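You operate a simulated robot arm through the tools that you are given. There is no shell and no other tool. Be economical: measure what you need, move in short steps, check, and stop when the job is done.

Carry out the task below with a simulated robot arm. There is one attempt and no reset: what you move stays moved.

Task
Rivet the pad of the same size on to the steel plate.
Fine: one stroke of the riveter, slide in; draw the slide out again and lay the plate in the riveter tray; leave the spare plate.

It is judged by the outcome, as a careful person would: the job done as asked, and still so three seconds after it is handed in. It fails if anything else is knocked over, pushed out of place, dropped, spilled or broken.

Robot
A 7-joint arm with a two-finger parallel gripper, fixed in place. Base frame: the origin is at the foot of the arm, x ahead of it, y to its left, z up. Readings come in cm, degrees, newtons and seconds.
Its first joint turns from -66.0 to 66.0 degrees. Payload 2.6 kg.
Tool frame: the origin (TCP) lies between the finger pads and is the grasp point; the fingertips stand 3 cm ahead of it; z points along the fingers, y is the line along which they close. The gripper opens to 9.4 cm. The fingers are 2.8 cm wide and 1 cm thick; the gripper's body (5 by 9.6 cm) begins 5.5 cm behind the TCP.
Orientation is that of the tool frame in the base frame, as [roll, pitch, yaw] about the fixed x, y, z axes, in that order (R = Rz(yaw) Ry(pitch) Rx(roll)). With the fingers straight down and closing along the base's y, the tool's x points along the base's -x, its y along +y and its z along -z.

Tools
- The arm moves only by the tool jog_arm. Its argument "series" is text: rows parted by semicolons, each of 7 numbers parted by spaces: the shift along the base's x, y, z in cm, then the turn, a rotation vector about the base's x, y, z in degrees, then the gripper command, from -1 (fully open) to 1 (shut), values between in proportion. In form: tx ty tz rx ry rz gripper; .... A call has 1 to 12 rows; each row shifts and turns the commanded pose from where the row before left it. Each row takes 0.2 s and may step no farther than 5 cm and 8.6 degrees from the row before; otherwise, or with a gripper value out of range, the whole call is refused. Where a pose cannot be reached the arm comes as near as it can. A force on the tool above 70 N (or 10 N above the force at the start of the call, whichever is more), or a blocked arm, ends the call early, and 0.2 s more pass. The fingers move at their own pace (about 7.2 cm/s each) and stop on an object; they squeeze with about 26 N. The grip force told is the motor's: it shows also when the fingers shut on nothing. Time passes only in rows, and 0.2 s behind the last, so rows that do not move let the fingers close. The reply holds the time, the measured pose of the TCP, the force on the tool along the base axes, the opening and the grip force, in the units named above and with some noise, and new pictures: "pictures" is both (left out), scene, wrist or none.
- Cameras (640 x 400 px; columns grow to the right, rows downward): "scene" is fixed at [1.22, 43.75, 53.38]; the picture's right is [-0.90, -0.44, 0.00], its down [-0.37, 0.75, -0.55] and it looks along [0.24, -0.49, -0.84] (base axes); focal length 214 px, centre (320, 200). "wrist" rides on the gripper at [7.6, 1.4, -10.3] in the tool frame; the picture's right is [-0.18, 0.98, 0.00], its down [-0.75, -0.14, -0.64] and it looks along [-0.63, -0.12, 0.77] (tool axes); focal length 243 px, centre (320, 200). There is no depth. A picture from a camera that has moved, and an enlarged one, comes with that camera's place and axes in the base frame and with its lens.
- close_up(camera, box): a new picture of the part [left, top, right, bottom] of that camera's present view, enlarged. The clock stands still meanwhile.
- job_done(): hands the job in; it is judged then, once.

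Work in short steps. Places have to be worked out from the pictures, the camera data and where the tool is seen: move nearer, look again, correct. Check each grasp and each placing, and mend what went wrong. You have 120 turns and 170 pictures in all, those below and enlarged ones among them. Open the gripper and draw the arm clear of the work before you hand the job in, unless the task says otherwise; then end with one line.

The tools are called after ">>>" by a JSON object that holds its "api" and its "payload". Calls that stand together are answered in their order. jog_arm: Moves the arm, as the interface text tells. Its arguments: {"type":"object","properties":{"series":{"type":"string"},"pictures":{"type":"string","enum":["both","scene","wrist","none"]}},"required":["series"]} The other tools are called the same way: close_up (camera, box) takes an enlarged picture of a part of a camera's view; job_done () hands the job in.

At the start:

```text
time_s: 0.0
tcp_pos: [30.8, 13.5, 39.5]
ee_rot: [180.0, -0.1, 180.0]
contact_force: [0.7, -0.1, 0.5]
width: 9.4
grasp_force: 0.1
```

scene: 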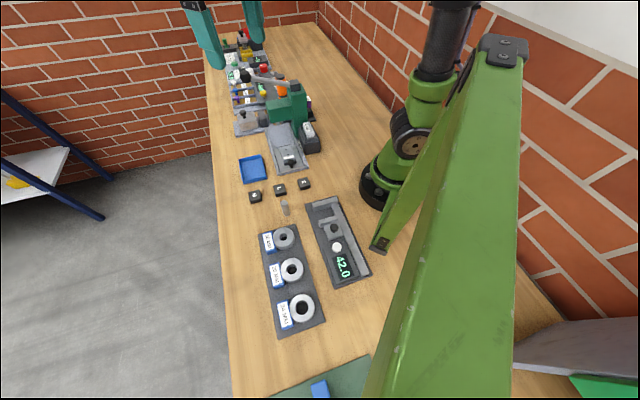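
wrist: 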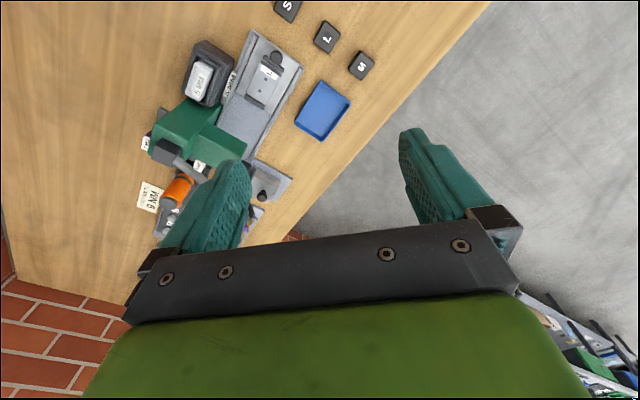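

I'll look closely at the bench first, to identify the riveter, pads, plates and gauges.

>>> {"api": "close_up", "payload": {"camera": "scene", "box": [220, 70, 340, 145]}}

>>> {"api": "close_up", "payload": {"camera": "scene", "box": [220, 130, 340, 205]}}

>>> {"api": "close_up", "payload": {"camera": "scene", "box": [230, 190, 390, 340]}}

>>> {"api": "close_up", "payload": {"camera": "wrist", "box": [130, 0, 390, 240]}}

```text
5.33 times, centred on (280, 108) of scene
camera zoom: at [1.22, 43.75, 53.38], right [-0.9, -0.44, 0.0], down [-0.37, 0.75, -0.55], along [0.24, -0.49, -0.84], focal length 1144 px, centre (533, 693)
```

zoom: 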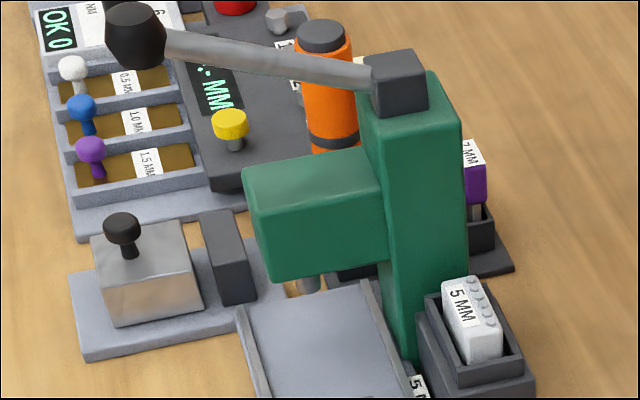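

```text
5.33 times, centred on (280, 168) of scene
camera zoom: at [1.22, 43.75, 53.38], right [-0.9, -0.44, 0.0], down [-0.37, 0.75, -0.55], along [0.24, -0.49, -0.84], focal length 1144 px, centre (533, 373)
```

zoom: 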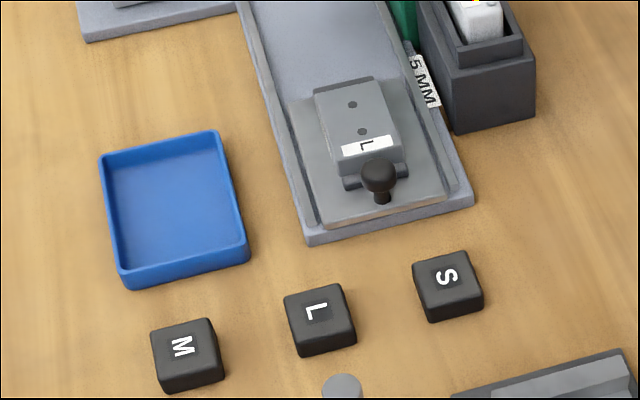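

```text
2.67 times, centred on (310, 265) of scene
camera zoom: at [1.22, 43.75, 53.38], right [-0.9, -0.44, 0.0], down [-0.37, 0.75, -0.55], along [0.24, -0.49, -0.84], focal length 572 px, centre (347, 27)
```

zoom: 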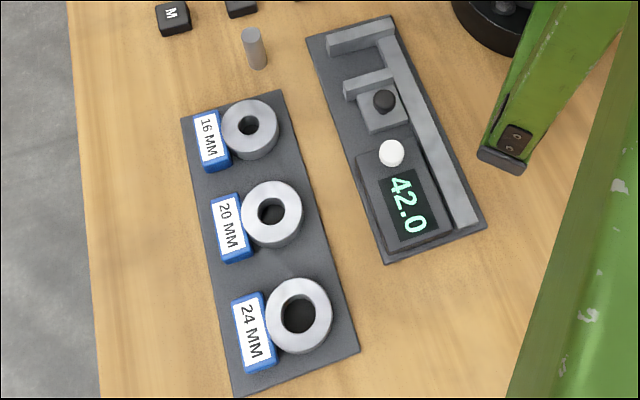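

```text
1.67 times, centred on (260, 120) of wrist
camera zoom: at [23.13, 14.98, 49.55], right [0.18, 0.98, 0.0], down [0.75, -0.14, 0.64], along [0.63, -0.12, -0.77], focal length 404 px, centre (420, 333)
```

zoom: 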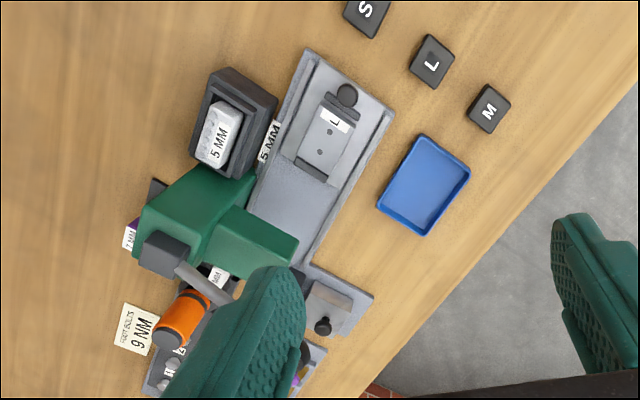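

The slide carries a plate marked L, and there are loose pads S, L and M. I move the tool toward y≈-10, staying high, for a better view of the riveter.

>>> {"api": "jog_arm", "payload": {"series": "0 -5 0 0 0 0 -1; 0 -5 0 0 0 0 -1; 0 -5 0 0 0 0 -1; 0 -5 0 0 0 0 -1; -4 -3 0 0 0 0 -1; 0 0 0 0 0 0 -1"}}

>>> {"api": "close_up", "payload": {"camera": "wrist", "box": [180, 0, 460, 200]}}

```text
time_s: 1.4
tcp_pos: [26.95, -9.31, 39.48]
ee_rot: [179.9, 0.0, -179.9]
contact_force: [0.5, 0.7, -0.3]
width: 9.38
grasp_force: 0.0
camera wrist: at [19.14, -7.95, 49.58], right [0.18, 0.98, 0.0], down [0.75, -0.14, 0.64], along [0.63, -0.12, -0.77], focal length 243 px, centre (320, 200)
```

scene: 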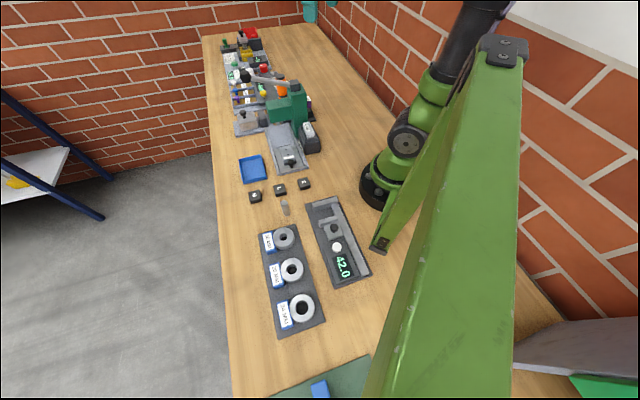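
wrist: 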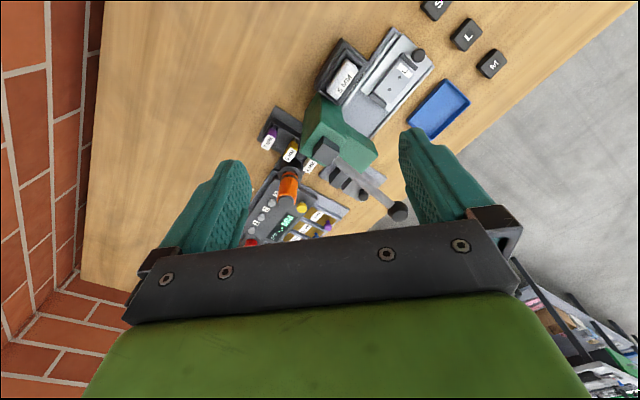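

```text
2.00 times, centred on (320, 100) of wrist
camera zoom: at [19.14, -7.95, 49.58], right [0.18, 0.98, 0.0], down [0.75, -0.14, 0.64], along [0.63, -0.12, -0.77], focal length 485 px, centre (320, 400)
```

zoom: 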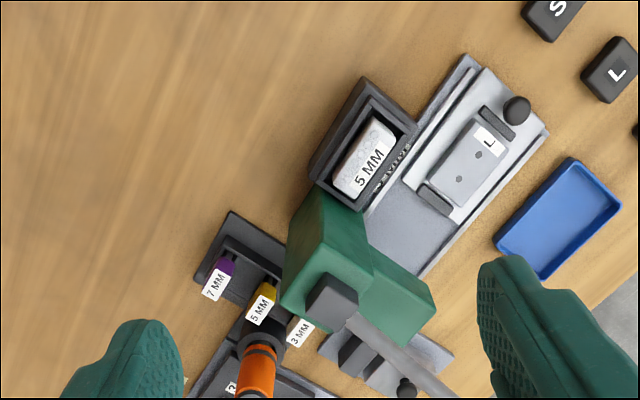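

Triangulating from both cameras, the pads and slide lie near z≈1–3, so the pictures put the bench at about z≈0 and not at -19.2. I'll trust the pictures and go down gently. Next I move closer to view the riveter and slide.

>>> {"api": "jog_arm", "payload": {"series": "-4 4 -3 0 0 0 -1; -1 4 -3 0 0 0 -1; 0 4 -3 0 0 0 -1; 0 2 -4 0 0 0 -1; 0 0 -4 0 0 0 -1; 0 0 0 0 0 0 -1"}}

>>> {"api": "close_up", "payload": {"camera": "wrist", "box": [160, 0, 480, 200]}}

```text
refused: row 1 steps farther than a row can; nothing moved
```

```text
2.00 times, centred on (320, 100) of wrist
camera zoom: at [19.14, -7.95, 49.58], right [0.18, 0.98, 0.0], down [0.75, -0.14, 0.64], along [0.63, -0.12, -0.77], focal length 485 px, centre (320, 400)
```

zoom: 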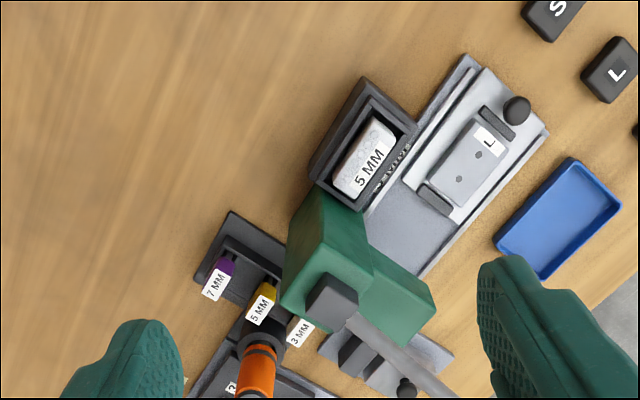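

The first row was just over 5 cm, so nothing moved. I'll resend it with shorter steps.

>>> {"api": "jog_arm", "payload": {"series": "-2 3 -3 0 0 0 -1; -2 3 -3 0 0 0 -1; -1 3 -3 0 0 0 -1; 0 3 -3 0 0 0 -1; 0 2 -4 0 0 0 -1; 0 0 0 0 0 0 -1"}}

>>> {"api": "close_up", "payload": {"camera": "wrist", "box": [100, 0, 420, 200]}}

```text
time_s: 2.8
tcp_pos: [21.84, 4.85, 23.53]
ee_rot: [-179.9, 0.0, 180.0]
contact_force: [-0.7, 0.0, -0.3]
width: 9.38
grasp_force: 0.1
camera wrist: at [14.1, 6.23, 33.66], right [0.18, 0.98, 0.0], down [0.75, -0.14, 0.64], along [0.63, -0.12, -0.77], focal length 243 px, centre (320, 200)
```

scene: 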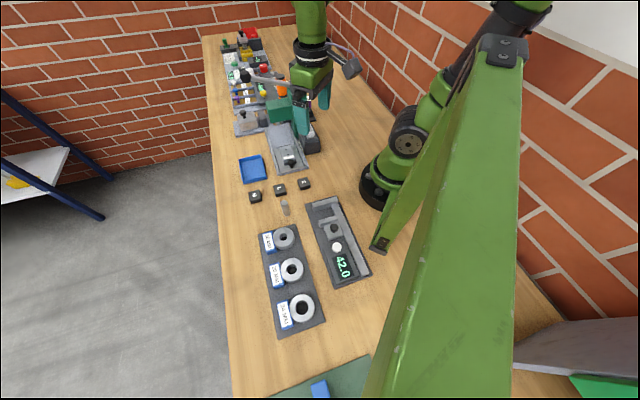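
wrist: 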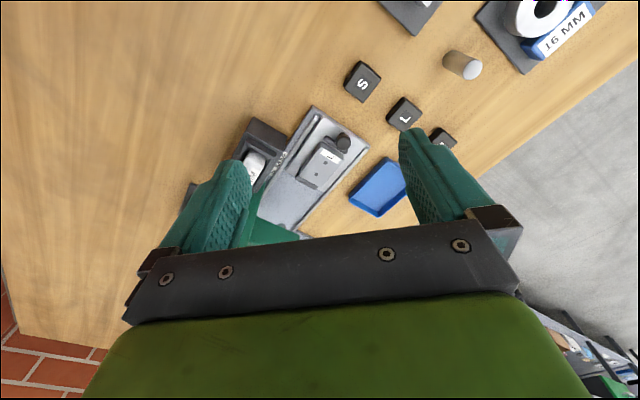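

```text
2.00 times, centred on (260, 100) of wrist
camera zoom: at [14.1, 6.23, 33.66], right [0.18, 0.98, 0.0], down [0.75, -0.14, 0.64], along [0.63, -0.12, -0.77], focal length 485 px, centre (440, 400)
```

zoom: 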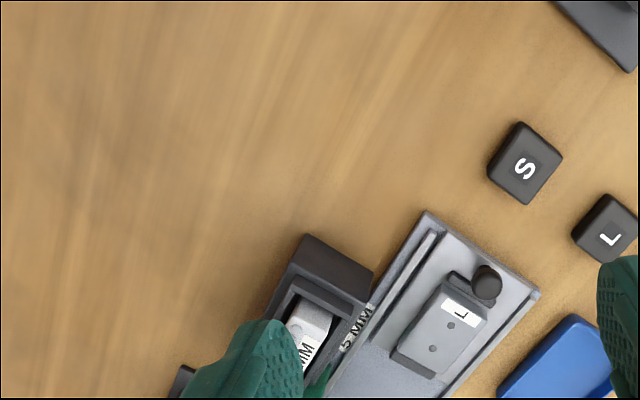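

The table seems to be at about z≈-1.9. Next, closer looks at the plate, the pads and the unknown block beside the riveter.

>>> {"api": "close_up", "payload": {"camera": "wrist", "box": [270, 90, 390, 165]}}

>>> {"api": "close_up", "payload": {"camera": "scene", "box": [230, 100, 278, 130]}}

>>> {"api": "close_up", "payload": {"camera": "scene", "box": [264, 140, 312, 170]}}

>>> {"api": "close_up", "payload": {"camera": "scene", "box": [240, 170, 320, 220]}}

```text
5.33 times, centred on (330, 128) of wrist
camera zoom: at [14.1, 6.23, 33.66], right [0.18, 0.98, 0.0], down [0.75, -0.14, 0.64], along [0.63, -0.12, -0.77], focal length 1294 px, centre (267, 587)
```

zoom: 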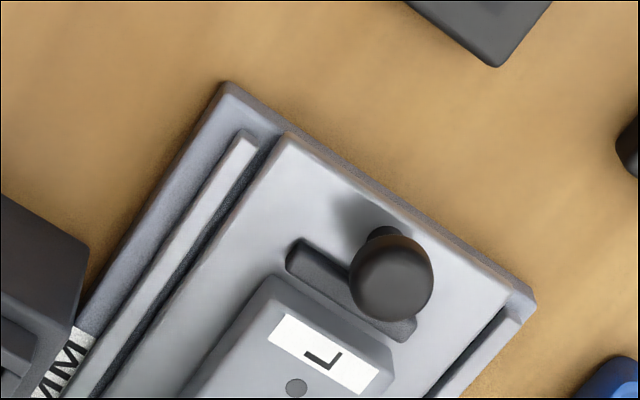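

```text
13.33 times, centred on (254, 115) of scene
camera zoom: at [1.21, 43.75, 53.38], right [-0.9, -0.44, 0.0], down [-0.37, 0.75, -0.55], along [0.24, -0.49, -0.84], focal length 2860 px, centre (1200, 1333)
```

zoom: 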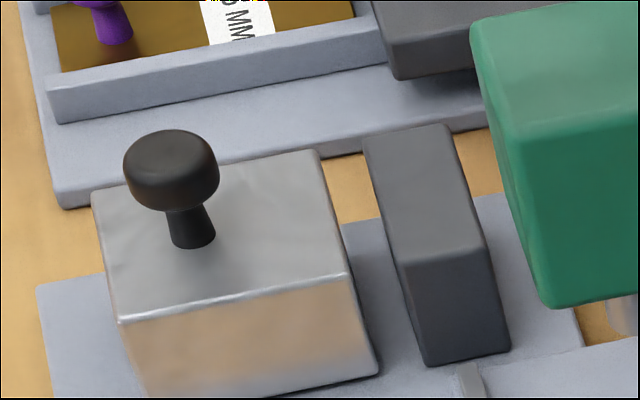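

```text
13.33 times, centred on (288, 155) of scene
camera zoom: at [1.21, 43.75, 53.38], right [-0.9, -0.44, 0.0], down [-0.37, 0.75, -0.55], along [0.24, -0.49, -0.84], focal length 2860 px, centre (747, 800)
```

zoom: 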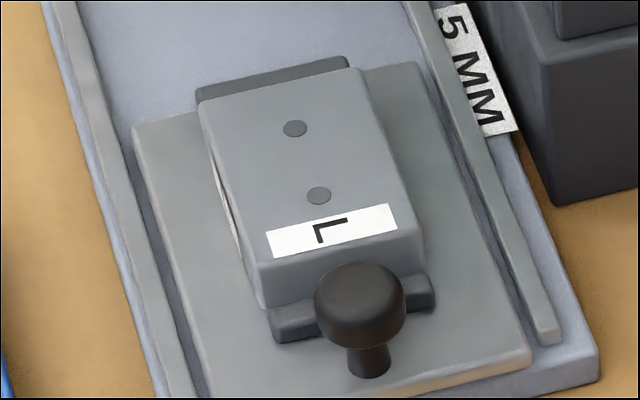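

```text
8.00 times, centred on (280, 195) of scene
camera zoom: at [1.21, 43.75, 53.38], right [-0.9, -0.44, 0.0], down [-0.37, 0.75, -0.55], along [0.24, -0.49, -0.84], focal length 1716 px, centre (640, 240)
```

zoom: 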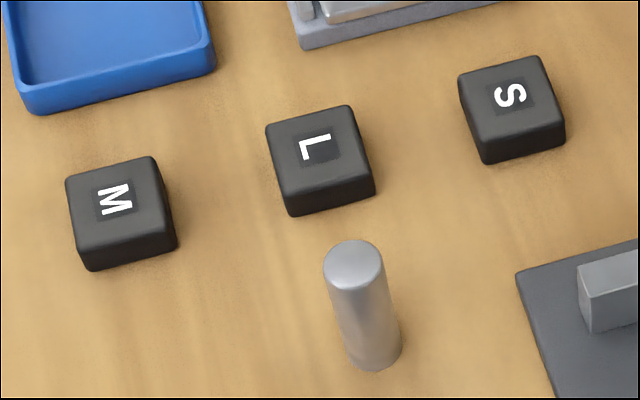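

Now the far end of the bench, to look for any other plate or tray.

>>> {"api": "close_up", "payload": {"camera": "scene", "box": [205, 20, 301, 80]}}

>>> {"api": "close_up", "payload": {"camera": "scene", "box": [225, 60, 321, 120]}}

>>> {"api": "close_up", "payload": {"camera": "scene", "box": [260, 340, 420, 400]}}

```text
6.67 times, centred on (253, 50) of scene
camera zoom: at [1.21, 43.75, 53.38], right [-0.9, -0.44, 0.0], down [-0.37, 0.75, -0.55], along [0.24, -0.49, -0.84], focal length 1430 px, centre (767, 1200)
```

zoom: 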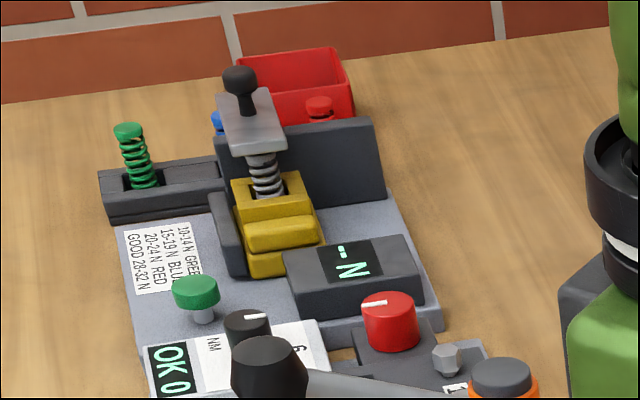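

```text
6.67 times, centred on (273, 90) of scene
camera zoom: at [1.21, 43.75, 53.38], right [-0.9, -0.44, 0.0], down [-0.37, 0.75, -0.55], along [0.24, -0.49, -0.84], focal length 1430 px, centre (633, 933)
```

zoom: 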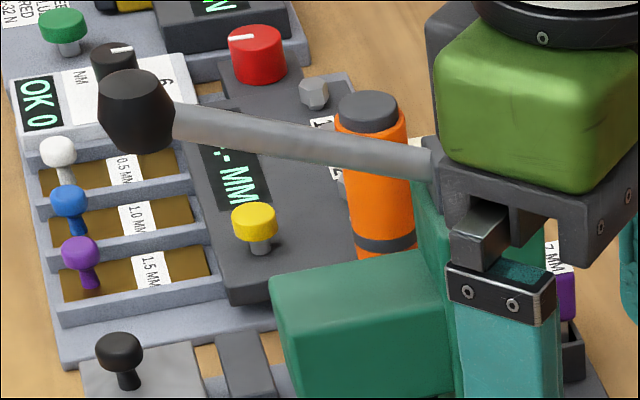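

```text
4.00 times, centred on (340, 370) of scene
camera zoom: at [1.21, 43.75, 53.38], right [-0.9, -0.44, 0.0], down [-0.37, 0.75, -0.55], along [0.24, -0.49, -0.84], focal length 858 px, centre (240, -480)
```

zoom: 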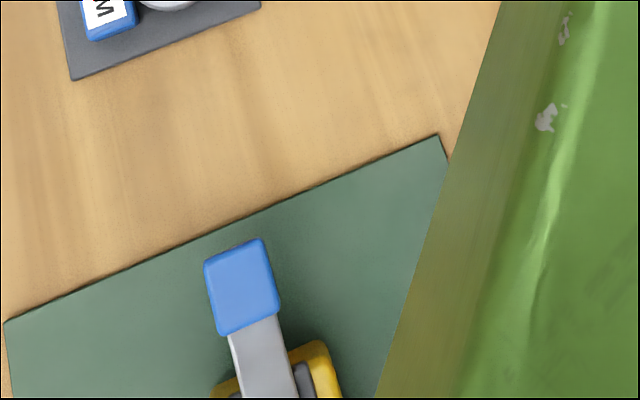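

I place pad L at about (29.2, 14.4), with its sides turned 45° and in line with the slide. The rivet holes centre at about (33.0, 2.9), with the plate top near z≈3.5. I turn the tool -45° so it closes across the slide axis, and hover over pad L.

>>> {"api": "jog_arm", "payload": {"series": "0.5 1.5 0 0 0 -7.5 -1; 1 1.5 0 0 0 -7.5 -1; 1 1.5 -1 0 0 -7.5 -1; 1 1.5 -2 0 0 -7.5 -1; 1 1.5 -2 0 0 -7.5 -1; 1 1.5 -3 0 0 -7.5 -1; 1.8 0.5 -2 0 0 0 -1; 0 0 0 0 0 0 -1"}}

```text
time_s: 4.6
tcp_pos: [29.42, 14.07, 13.28]
ee_rot: [-179.9, 0.0, 134.8]
contact_force: [0.3, 0.1, -0.3]
width: 9.4
grasp_force: 0.1
camera wrist: at [24.88, 20.53, 23.42], right [0.83, 0.56, 0.0], down [0.43, -0.63, 0.64], along [0.36, -0.53, -0.77], focal length 243 px, centre (320, 200)
```

scene: 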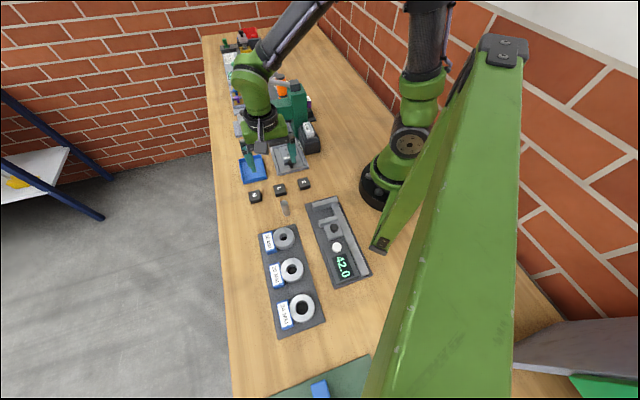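
wrist: 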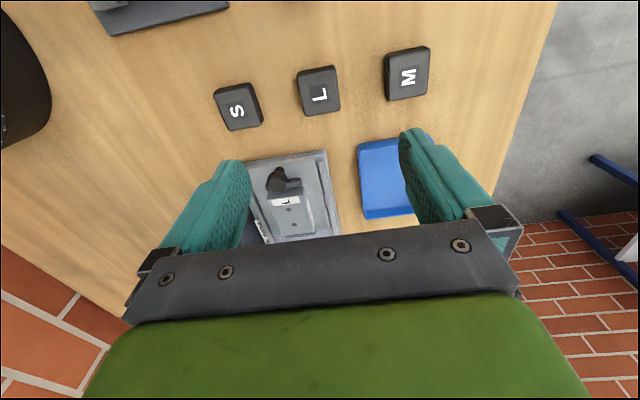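

Pad L is centred left to right but sits about 1.6 cm toward the camera side of the tool. I shift by that and go down to check again.

>>> {"api": "jog_arm", "payload": {"series": "-1.05 1.2 -3 0 0 0 -1; 0 0 -3 0 0 0 -1; 0 0 0 0 0 0 -1", "pictures": "wrist"}}

>>> {"api": "close_up", "payload": {"camera": "wrist", "box": [160, 30, 480, 230]}}

```text
time_s: 5.4
tcp_pos: [28.22, 15.1, 7.41]
ee_rot: [-179.9, 0.0, 135.0]
contact_force: [-0.6, 0.5, -0.1]
width: 9.42
grasp_force: 0.1
camera wrist: at [23.75, 21.64, 17.51], right [0.83, 0.56, 0.0], down [0.43, -0.63, 0.64], along [0.36, -0.53, -0.77], focal length 243 px, centre (320, 200)
```

wrist: 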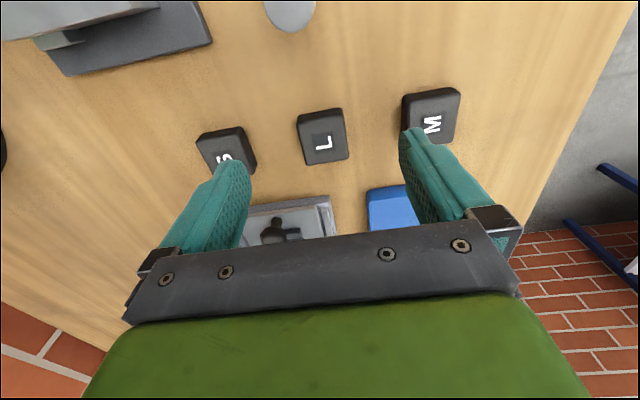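

```text
2.00 times, centred on (320, 130) of wrist
camera zoom: at [23.75, 21.64, 17.51], right [0.83, 0.56, 0.0], down [0.43, -0.63, 0.64], along [0.36, -0.53, -0.77], focal length 485 px, centre (320, 340)
```

zoom: 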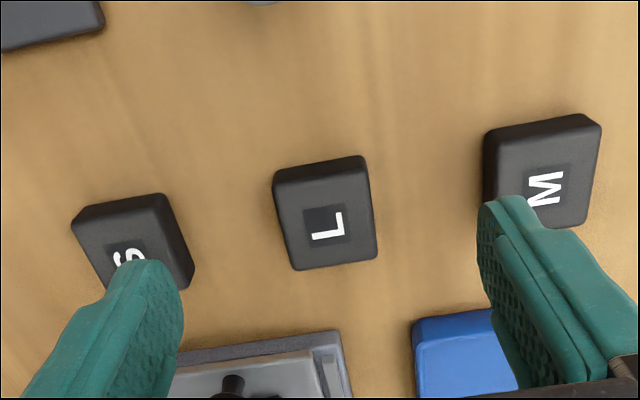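

Pads S and M would leave little room for fully open fingers, so I narrow the opening to about 5.5 cm. I make a small correction along the slide axis and go part way down.

>>> {"api": "jog_arm", "payload": {"series": "0.6 -0.32 0 0 0 0 -0.17; 0 0 -1.5 0 0 0 -0.17; 0 0 -1.5 0 0 0 -0.17; 0 0 0 0 0 0 -0.17", "pictures": "both"}}

>>> {"api": "close_up", "payload": {"camera": "scene", "box": [240, 150, 320, 200]}}

```text
time_s: 6.4
tcp_pos: [28.79, 15.04, 4.37]
ee_rot: [180.0, 0.0, 135.0]
contact_force: [0.5, 0.1, 0.0]
width: 5.49
grasp_force: 0.2
camera wrist: at [24.28, 21.31, 14.45], right [0.83, 0.56, 0.0], down [0.43, -0.63, 0.64], along [0.36, -0.53, -0.77], focal length 243 px, centre (320, 200)
```

scene: 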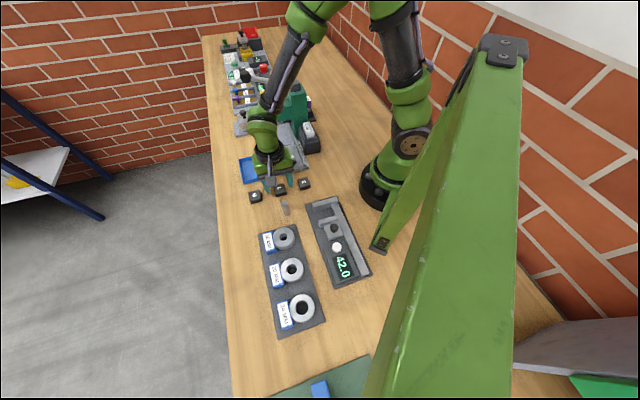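
wrist: 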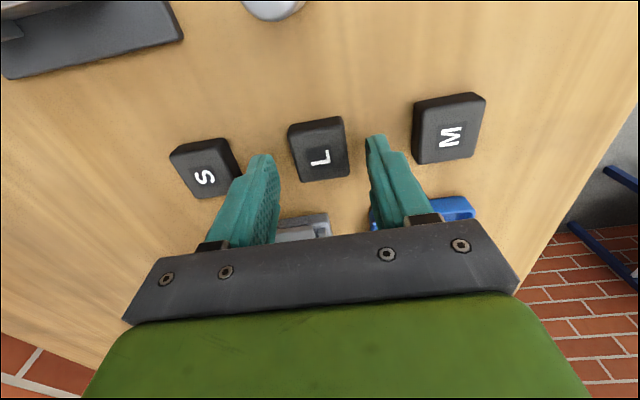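

```text
8.00 times, centred on (280, 175) of scene
camera zoom: at [1.22, 43.75, 53.38], right [-0.9, -0.44, 0.0], down [-0.37, 0.75, -0.55], along [0.24, -0.49, -0.84], focal length 1716 px, centre (640, 400)
```

zoom: 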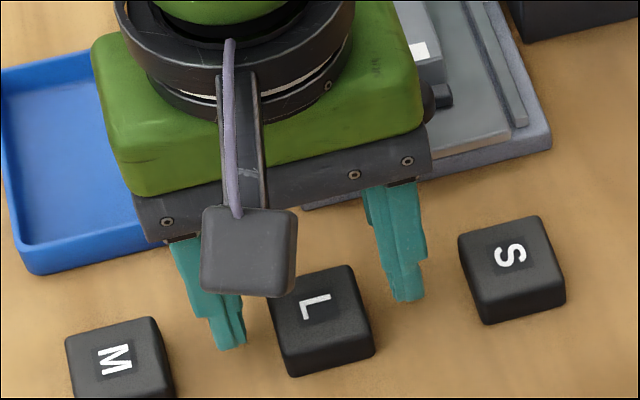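

Pad L is now centred between the fingers. I go down to z≈1.9 and close.

>>> {"api": "jog_arm", "payload": {"series": "0 0 -1.5 0 0 0 -0.17; 0 0 -1 0 0 0 -0.17; 0 0 0 0 0 0 1; 0 0 0 0 0 0 1; 0 0 0 0 0 0 1", "pictures": "wrist"}}

>>> {"api": "close_up", "payload": {"camera": "scene", "box": [240, 150, 320, 200]}}

```text
time_s: 6.9
tcp_pos: [28.8, 15.02, 3.01]
ee_rot: [180.0, 0.1, 135.0]
contact_force: [-1.6, -1.0, 8.6]
width: 5.49
grasp_force: 0.0
stopped in row 2: the force on the tool passed its limit (the readings are from after the stop); the commanded pose is now the measured one
camera wrist: at [24.25, 21.36, 13.13], right [0.83, 0.56, 0.0], down [0.43, -0.63, 0.64], along [0.36, -0.53, -0.77], focal length 243 px, centre (320, 200)
```

wrist: 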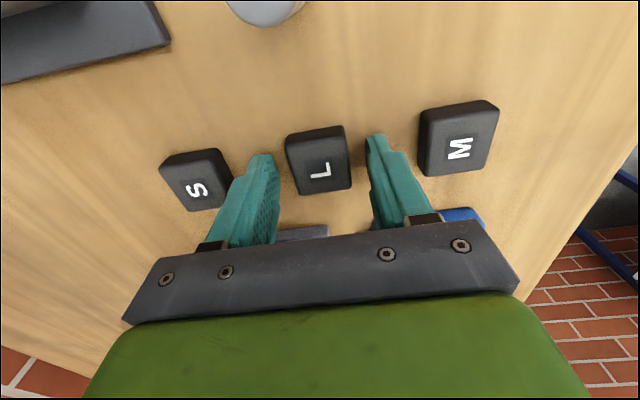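

```text
8.00 times, centred on (280, 175) of scene
camera zoom: at [1.21, 43.75, 53.39], right [-0.9, -0.44, 0.0], down [-0.37, 0.75, -0.55], along [0.24, -0.49, -0.84], focal length 1716 px, centre (640, 400)
```

zoom: 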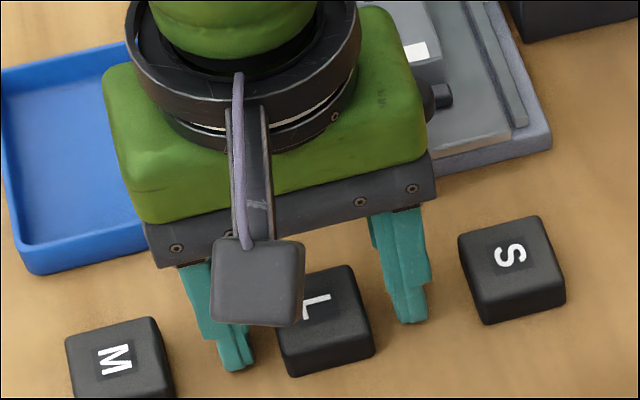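

The tool touched something with the tips at about z=0. I zoom in to see whether that is the bench, and how the fingers sit relative to the pad.

>>> {"api": "close_up", "payload": {"camera": "scene", "box": [264, 175, 312, 205]}}

>>> {"api": "close_up", "payload": {"camera": "wrist", "box": [240, 100, 400, 200]}}

```text
13.33 times, centred on (288, 190) of scene
camera zoom: at [1.21, 43.75, 53.39], right [-0.9, -0.44, 0.0], down [-0.37, 0.75, -0.55], along [0.24, -0.49, -0.84], focal length 2860 px, centre (747, 333)
```

zoom: 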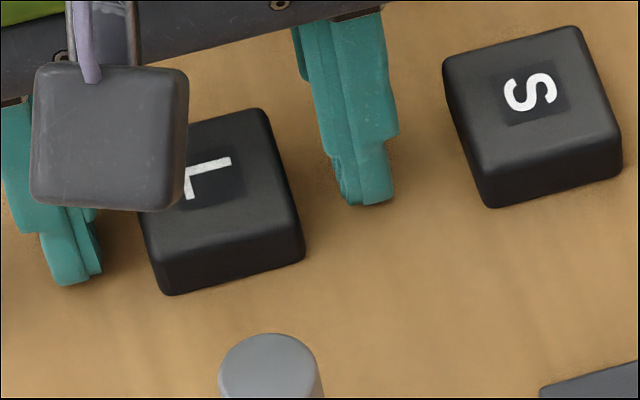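

```text
4.00 times, centred on (320, 150) of wrist
camera zoom: at [24.25, 21.36, 13.13], right [0.83, 0.56, 0.0], down [0.43, -0.63, 0.64], along [0.36, -0.53, -0.77], focal length 970 px, centre (320, 400)
```

zoom: 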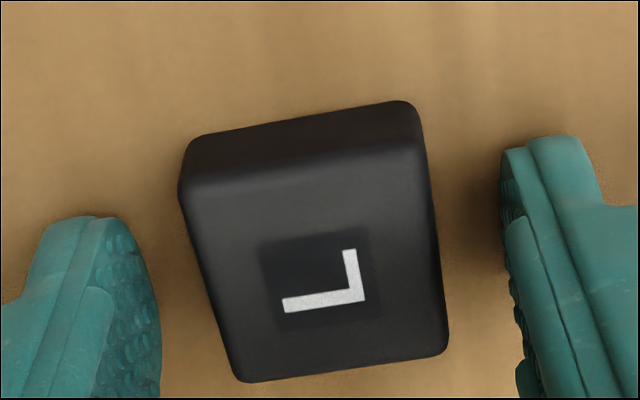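

The tips are on the bench, so the bench is at z≈0. The pad is roughly 1.7 cm tall and about 0.5 cm toward the camera side of the fingers. I lift slightly, shift, and grip with the tips about 0.35 cm above the bench.

>>> {"api": "jog_arm", "payload": {"series": "0 0 0.35 0 0 0 -0.17; -0.35 0.35 0 0 0 0 -0.17; 0 0 0 0 0 0 1; 0 0 0 0 0 0 1; 0 0 0 0 0 0 1", "pictures": "wrist"}}

>>> {"api": "close_up", "payload": {"camera": "scene", "box": [264, 175, 312, 205]}}

```text
time_s: 8.1
tcp_pos: [28.33, 15.3, 3.27]
ee_rot: [-180.0, 0.1, 135.0]
contact_force: [0.6, -0.7, 0.5]
width: 3.29
grasp_force: 26.7
camera wrist: at [23.89, 21.68, 13.46], right [0.83, 0.56, 0.0], down [0.43, -0.63, 0.64], along [0.36, -0.53, -0.77], focal length 243 px, centre (320, 200)
```

wrist: 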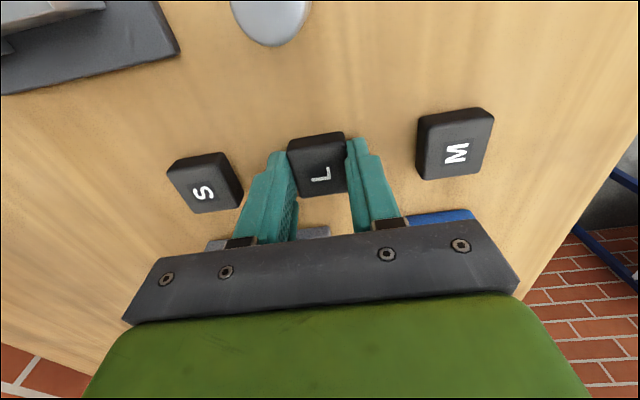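

```text
13.33 times, centred on (288, 190) of scene
camera zoom: at [1.22, 43.75, 53.38], right [-0.9, -0.44, 0.0], down [-0.37, 0.75, -0.55], along [0.24, -0.49, -0.84], focal length 2860 px, centre (747, 333)
```

zoom: 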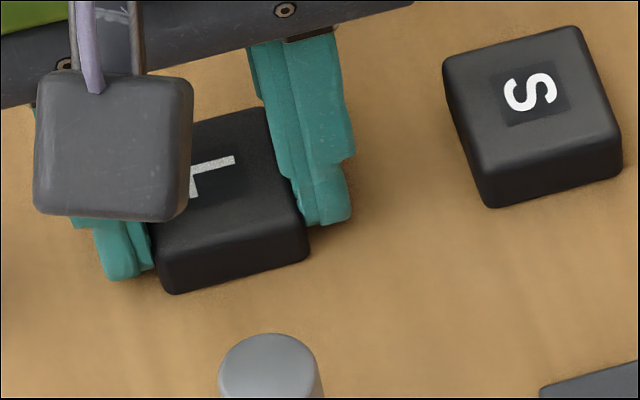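

Pad L is gripped at 3.29 cm wide. I lift it and move to a spot behind the plate along the slide axis, to measure the holes accurately.

>>> {"api": "jog_arm", "payload": {"series": "0 0 4 0 0 0 1; 0 0 5 0 0 0 1; -0.5 -3.5 1 0 0 0 1; -0.4 -3.2 0 0 0 0 1; 0 0 0 0 0 0 1", "pictures": "both"}}

>>> {"api": "close_up", "payload": {"camera": "wrist", "box": [230, 110, 390, 210]}}

>>> {"api": "close_up", "payload": {"camera": "scene", "box": [240, 120, 320, 170]}}

```text
time_s: 9.3
tcp_pos: [27.56, 8.72, 13.32]
ee_rot: [-180.0, 0.1, 135.0]
contact_force: [0.4, 1.0, -0.1]
width: 3.31
grasp_force: 26.4
camera wrist: at [23.0, 15.07, 23.49], right [0.83, 0.56, 0.0], down [0.43, -0.63, 0.64], along [0.36, -0.53, -0.77], focal length 243 px, centre (320, 200)
```

scene: 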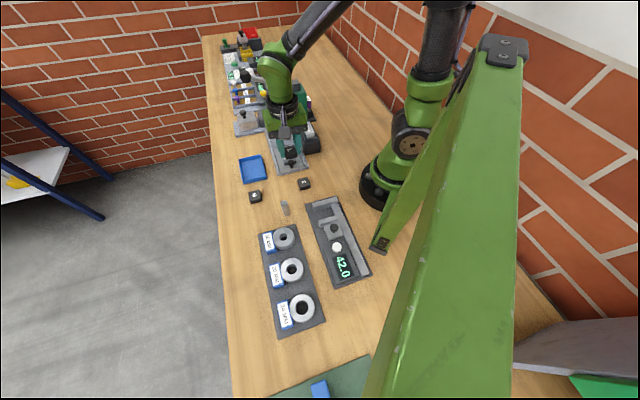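
wrist: 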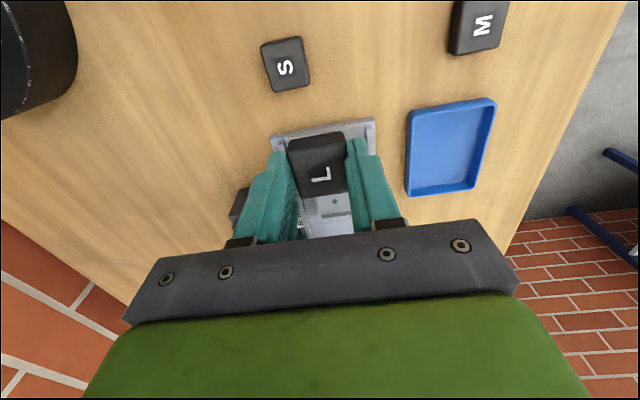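

```text
4.00 times, centred on (310, 160) of wrist
camera zoom: at [23.0, 15.07, 23.49], right [0.83, 0.56, 0.0], down [0.43, -0.63, 0.64], along [0.36, -0.53, -0.77], focal length 970 px, centre (360, 360)
```

zoom: 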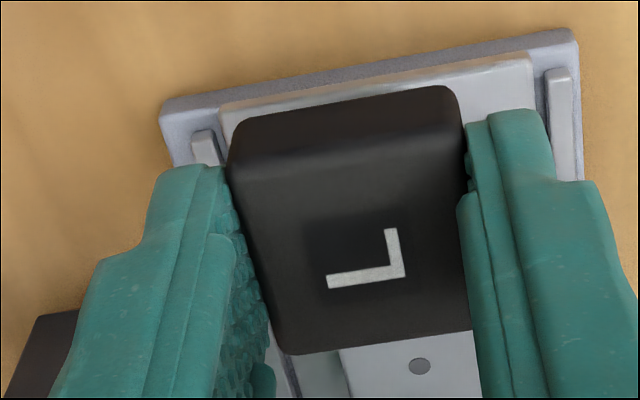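

```text
8.00 times, centred on (280, 145) of scene
camera zoom: at [1.22, 43.75, 53.38], right [-0.9, -0.44, 0.0], down [-0.37, 0.75, -0.55], along [0.24, -0.49, -0.84], focal length 1716 px, centre (640, 640)
```

zoom: 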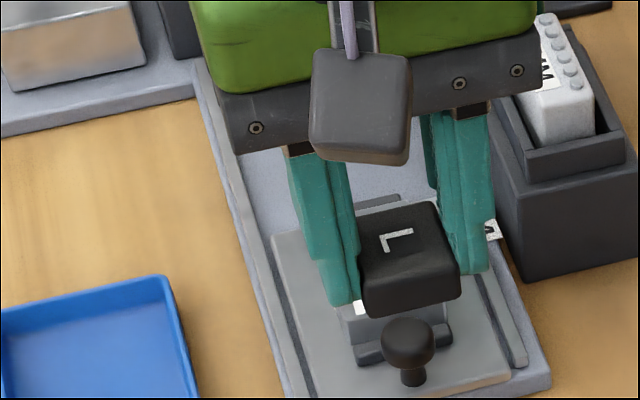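

This view puts the far hole at (33.87, 2.06), which agrees with the earlier fix, so the hole midpoint is about (33.1, 3.0). I carry the pad above it and check.

>>> {"api": "jog_arm", "payload": {"series": "2.8 -2.9 0 0 0 0 1; 2.75 -2.8 0 0 0 0 1; 0 0 -3.3 0 0 0 1; 0 0 -1.2 0 0 0 1; 0 0 0 0 0 0 1", "pictures": "both"}}

>>> {"api": "close_up", "payload": {"camera": "wrist", "box": [230, 110, 390, 210]}}

>>> {"api": "close_up", "payload": {"camera": "scene", "box": [256, 135, 320, 175]}}

```text
time_s: 10.5
tcp_pos: [33.04, 3.06, 8.87]
ee_rot: [-180.0, 0.2, 135.1]
contact_force: [0.1, -0.2, -0.3]
width: 3.29
grasp_force: 25.7
camera wrist: at [28.58, 9.47, 18.86], right [0.83, 0.56, 0.0], down [0.43, -0.63, 0.64], along [0.36, -0.53, -0.77], focal length 243 px, centre (320, 200)
```

scene: 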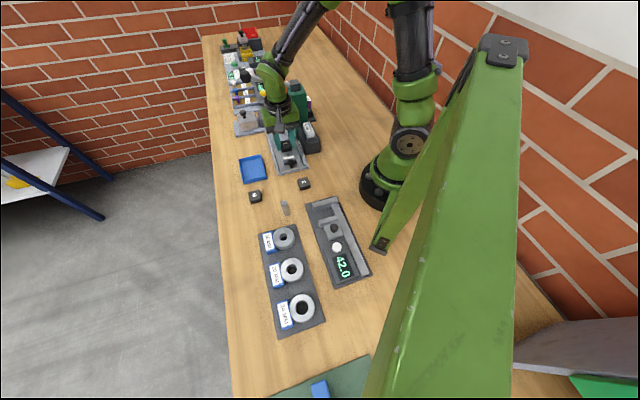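
wrist: 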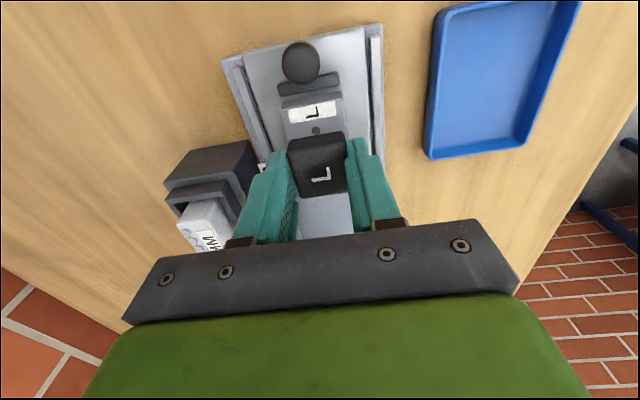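

```text
4.00 times, centred on (310, 160) of wrist
camera zoom: at [28.58, 9.47, 18.86], right [0.83, 0.56, 0.0], down [0.43, -0.63, 0.64], along [0.36, -0.53, -0.77], focal length 970 px, centre (360, 360)
```

zoom: 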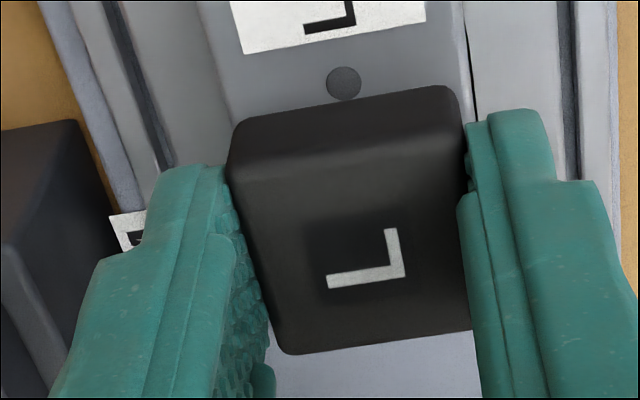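

```text
10.00 times, centred on (288, 155) of scene
camera zoom: at [1.22, 43.75, 53.38], right [-0.9, -0.44, 0.0], down [-0.37, 0.75, -0.55], along [0.24, -0.49, -0.84], focal length 2145 px, centre (640, 650)
```

zoom: 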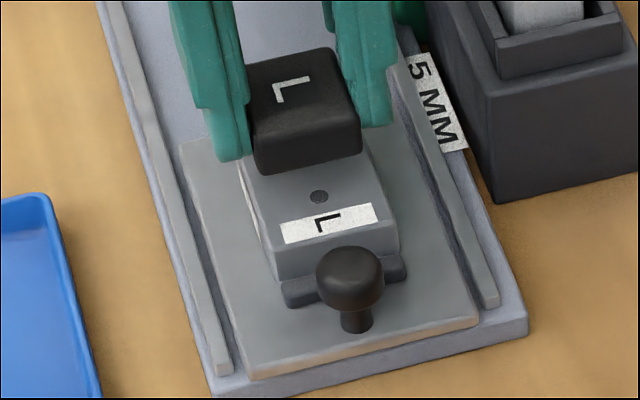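

Everything agrees: the hole midpoint is at (33.05, 2.87). I make a tiny correction and lower in small steps until it seats.

>>> {"api": "jog_arm", "payload": {"series": "0.02 -0.17 -0.8 0 0 0 1; 0 0 -0.6 0 0 0 1; 0 0 -0.3 0 0 0 1; 0 0 -0.2 0 0 0 1; 0 0 0 0 0 0 1", "pictures": "wrist"}}

>>> {"api": "close_up", "payload": {"camera": "scene", "box": [264, 140, 312, 170]}}

```text
time_s: 11.7
tcp_pos: [33.22, 2.7, 6.94]
ee_rot: [-180.0, 0.1, 134.9]
contact_force: [-1.2, -0.7, 6.4]
width: 3.29
grasp_force: 26.3
camera wrist: at [28.6, 9.13, 17.04], right [0.83, 0.56, 0.0], down [0.43, -0.63, 0.64], along [0.36, -0.53, -0.77], focal length 243 px, centre (320, 200)
```

wrist: 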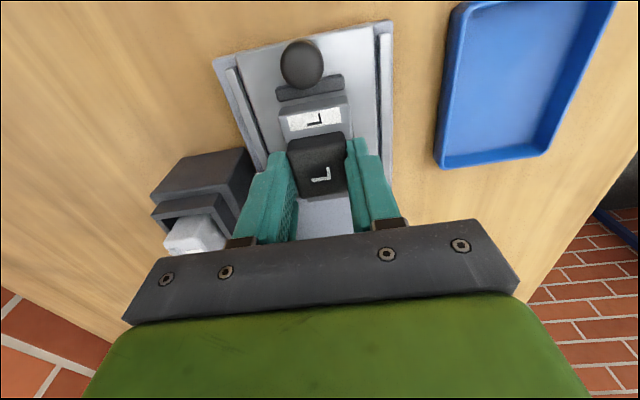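

```text
13.33 times, centred on (288, 155) of scene
camera zoom: at [1.21, 43.75, 53.38], right [-0.9, -0.44, 0.0], down [-0.37, 0.75, -0.55], along [0.24, -0.49, -0.84], focal length 2860 px, centre (747, 800)
```

zoom: 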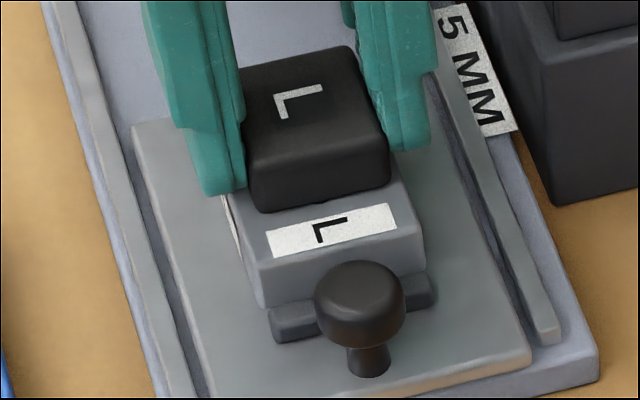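

The pad has touched the plate at z≈6.94, but the near hole just peeks out at its front edge. The pad needs to come about 0.35 cm toward the knob, so I lift a little, shift, and lower again.

>>> {"api": "jog_arm", "payload": {"series": "0 0 0.4 0 0 0 1; -0.26 0.26 0 0 0 0 1; 0 0 -0.25 0 0 0 1; 0 0 0 0 0 0 1", "pictures": "none"}}

>>> {"api": "close_up", "payload": {"camera": "scene", "box": [264, 140, 312, 170]}}

>>> {"api": "close_up", "payload": {"camera": "wrist", "box": [240, 80, 400, 180]}}

```text
time_s: 12.7
tcp_pos: [32.8, 2.95, 7.04]
ee_rot: [-179.9, 0.1, 135.0]
contact_force: [-0.2, 0.6, 0.1]
width: 3.3
grasp_force: 26.4
```

```text
13.33 times, centred on (288, 155) of scene
camera zoom: at [1.22, 43.75, 53.38], right [-0.9, -0.44, 0.0], down [-0.37, 0.75, -0.55], along [0.24, -0.49, -0.84], focal length 2860 px, centre (747, 800)
```

zoom: 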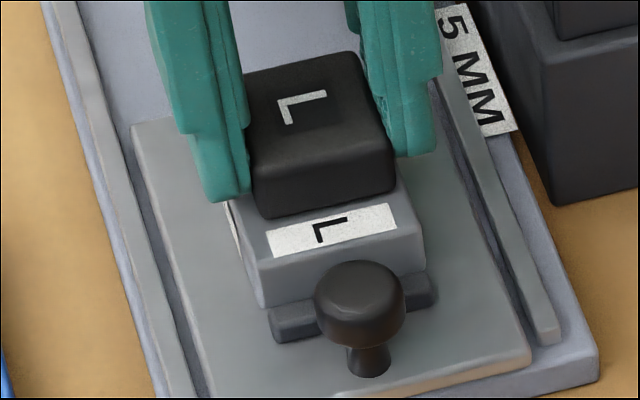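

```text
4.00 times, centred on (320, 130) of wrist
camera zoom: at [28.34, 9.35, 17.16], right [0.83, 0.56, 0.0], down [0.43, -0.63, 0.64], along [0.36, -0.53, -0.77], focal length 970 px, centre (320, 480)
```

zoom: 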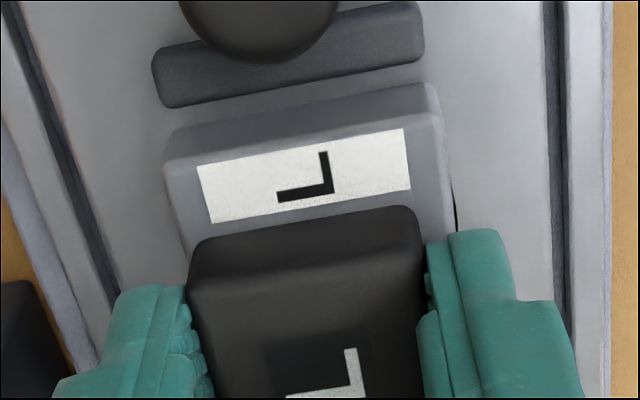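

It covers the holes now and is only about 0.1 cm off across. I nudge it, lower to contact, and release with a modest opening.

>>> {"api": "jog_arm", "payload": {"series": "0.08 0.08 0 0 0 0 1; 0 0 -0.15 0 0 0 1; 0 0 0 0 0 0 0.1; 0 0 0 0 0 0 -0.1; 0 0 0 0 0 0 -0.1", "pictures": "none"}}

>>> {"api": "close_up", "payload": {"camera": "scene", "box": [264, 140, 312, 170]}}

```text
time_s: 13.9
tcp_pos: [32.87, 3.22, 6.88]
ee_rot: [-180.0, 0.2, 135.1]
contact_force: [-0.3, -0.1, -0.3]
width: 5.23
grasp_force: 0.1
```

```text
13.33 times, centred on (288, 155) of scene
camera zoom: at [1.22, 43.75, 53.38], right [-0.9, -0.44, 0.0], down [-0.37, 0.75, -0.55], along [0.24, -0.49, -0.84], focal length 2860 px, centre (747, 800)
```

zoom: 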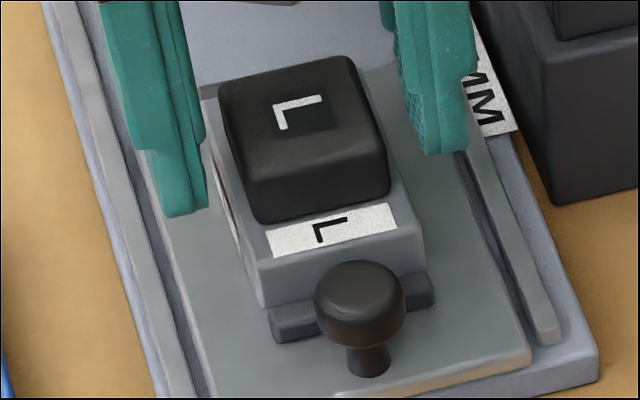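

The pad is on the plate over the holes. I raise the hand, move back over the slide knob at about (29.3, 6.7, z≈4.2), and lean the hand 20° so it will clear the riveter head later.

>>> {"api": "jog_arm", "payload": {"series": "0 0 3 0 0 0 -0.1; 0 0 3 0 0 0 -0.1; -1.5 1.5 0 -3.54 -3.54 0 -0.1; -1.5 1.5 0 -3.54 -3.54 0 -0.1; -1 0.85 0 -3.54 -3.54 0 -0.1; 0 0 0 -3.54 -3.54 0 -0.1; 0 0 0 0 0 0 -0.1", "pictures": "both"}}

>>> {"api": "close_up", "payload": {"camera": "scene", "box": [256, 130, 320, 170]}}

```text
time_s: 15.5
tcp_pos: [28.83, 7.05, 12.77]
ee_rot: [180.0, 20.1, 135.0]
contact_force: [1.0, -0.3, -0.8]
width: 5.16
grasp_force: 0.1
camera wrist: at [22.2, 15.51, 19.77], right [0.82, 0.57, 0.06], down [0.24, -0.44, 0.86], along [0.52, -0.69, -0.5], focal length 243 px, centre (320, 200)
```

scene: 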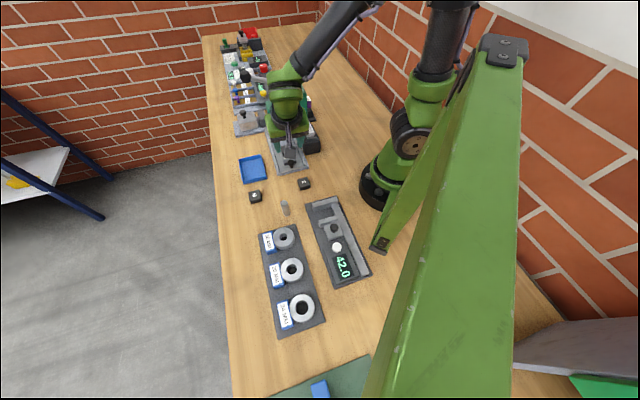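
wrist: 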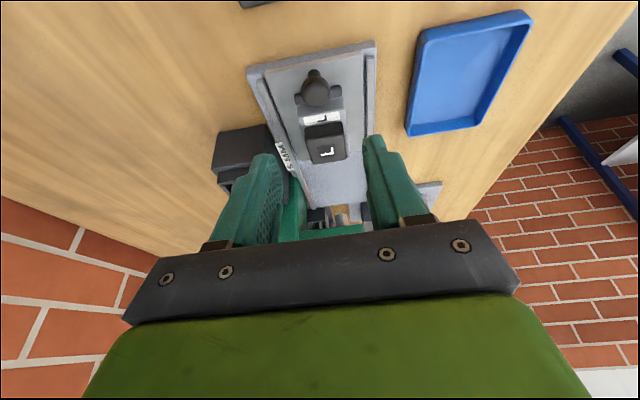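

```text
10.00 times, centred on (288, 150) of scene
camera zoom: at [1.21, 43.75, 53.38], right [-0.9, -0.44, 0.0], down [-0.37, 0.75, -0.55], along [0.24, -0.49, -0.84], focal length 2145 px, centre (640, 700)
```

zoom: 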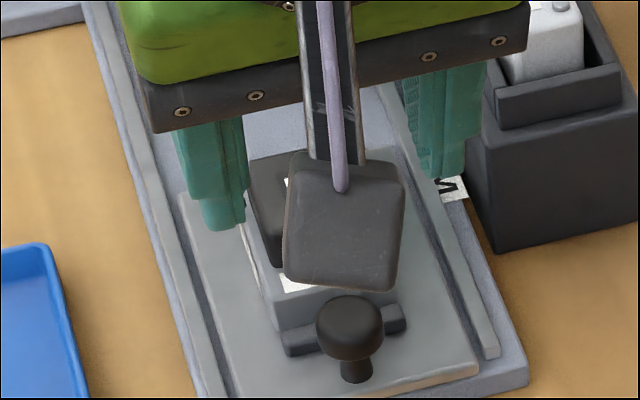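

The knob shows at (29.2, 6.8), in line with the fingers. I narrow the opening to about 3.6 cm and lower onto it.

>>> {"api": "jog_arm", "payload": {"series": "0 0 -2.5 0 0 0 0.23; 0.05 0 -2.5 0 0 0 0.23; 0 0 -1.2 0 0 0 0.23; 0 0 -0.7 0 0 0 0.23; 0 0 0 0 0 0 0.23", "pictures": "wrist"}}

>>> {"api": "close_up", "payload": {"camera": "scene", "box": [256, 140, 320, 180]}}

```text
time_s: 16.7
tcp_pos: [28.8, 6.99, 5.97]
ee_rot: [-180.0, 20.1, 135.0]
contact_force: [0.3, -0.2, -0.2]
width: 3.64
grasp_force: 0.0
camera wrist: at [22.21, 15.52, 12.93], right [0.82, 0.57, 0.06], down [0.24, -0.44, 0.86], along [0.52, -0.69, -0.5], focal length 243 px, centre (320, 200)
```

wrist: 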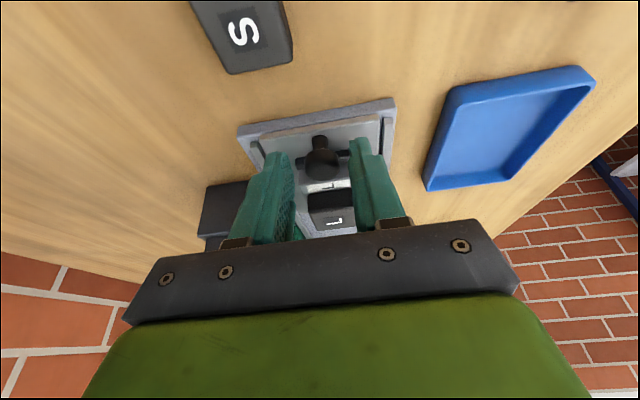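

```text
10.00 times, centred on (288, 160) of scene
camera zoom: at [1.22, 43.75, 53.38], right [-0.9, -0.44, 0.0], down [-0.37, 0.75, -0.55], along [0.24, -0.49, -0.84], focal length 2145 px, centre (640, 600)
```

zoom: 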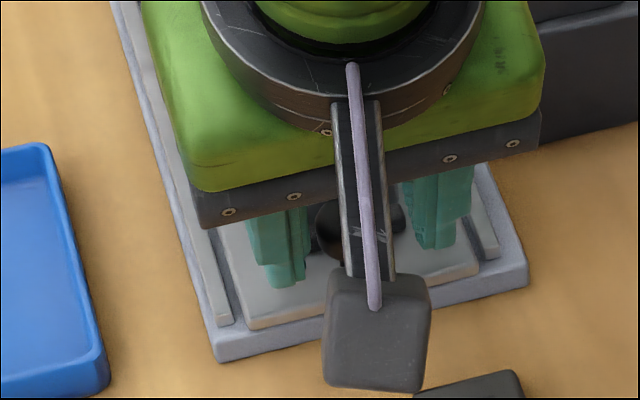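

The knob sits between the fingertips. I lower 0.25 cm more and close on it.

>>> {"api": "jog_arm", "payload": {"series": "0.05 -0.05 -0.25 0 0 0 0.23; 0 0 0 0 0 0 1; 0 0 0 0 0 0 1; 0 0 0 0 0 0 1", "pictures": "wrist"}}

```text
time_s: 17.7
tcp_pos: [29.05, 6.92, 5.8]
ee_rot: [179.8, 20.1, 135.1]
contact_force: [10.3, 9.8, -9.9]
width: 2.03
grasp_force: 45.5
camera wrist: at [22.34, 15.48, 12.72], right [0.82, 0.57, 0.07], down [0.24, -0.45, 0.86], along [0.52, -0.69, -0.5], focal length 243 px, centre (320, 200)
```

wrist: 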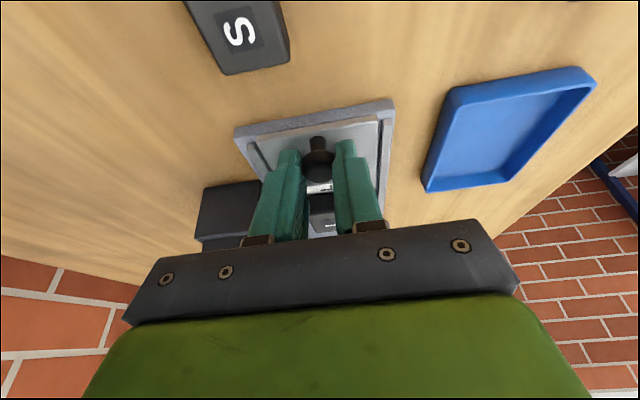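

The knob is gripped at 2.03 cm with about 14 N of sideways strain. I follow it a little to relieve that.

>>> {"api": "jog_arm", "payload": {"series": "0.12 0.12 -0.1 0 0 0 1; 0 0 0 0 0 0 1", "pictures": "none"}}

```text
time_s: 18.3
tcp_pos: [29.06, 7.01, 5.79]
ee_rot: [179.9, 20.3, 134.7]
contact_force: [-1.2, -2.0, 35.0]
width: 2.07
grasp_force: 45.1
```

Now the tips press down on the slide with 35 N, so I raise slightly.

>>> {"api": "jog_arm", "payload": {"series": "0 0 0.08 0 0 0 1; 0 0 0 0 0 0 1", "pictures": "none"}}

```text
time_s: 18.9
tcp_pos: [29.2, 6.85, 5.77]
ee_rot: [-180.0, 20.2, 134.8]
contact_force: [-0.8, -2.2, 26.8]
width: 2.04
grasp_force: 44.9
```

>>> {"api": "jog_arm", "payload": {"series": "0 0 0.15 0 0 0 1; 0.35 -0.36 0 0 0 0 1; 0 0 0 0 0 0 1", "pictures": "none"}}

```text
time_s: 19.7
tcp_pos: [29.36, 6.66, 5.72]
ee_rot: [-180.0, 19.9, 135.2]
contact_force: [8.6, 10.0, -23.4]
width: 2.04
grasp_force: 45.0
```

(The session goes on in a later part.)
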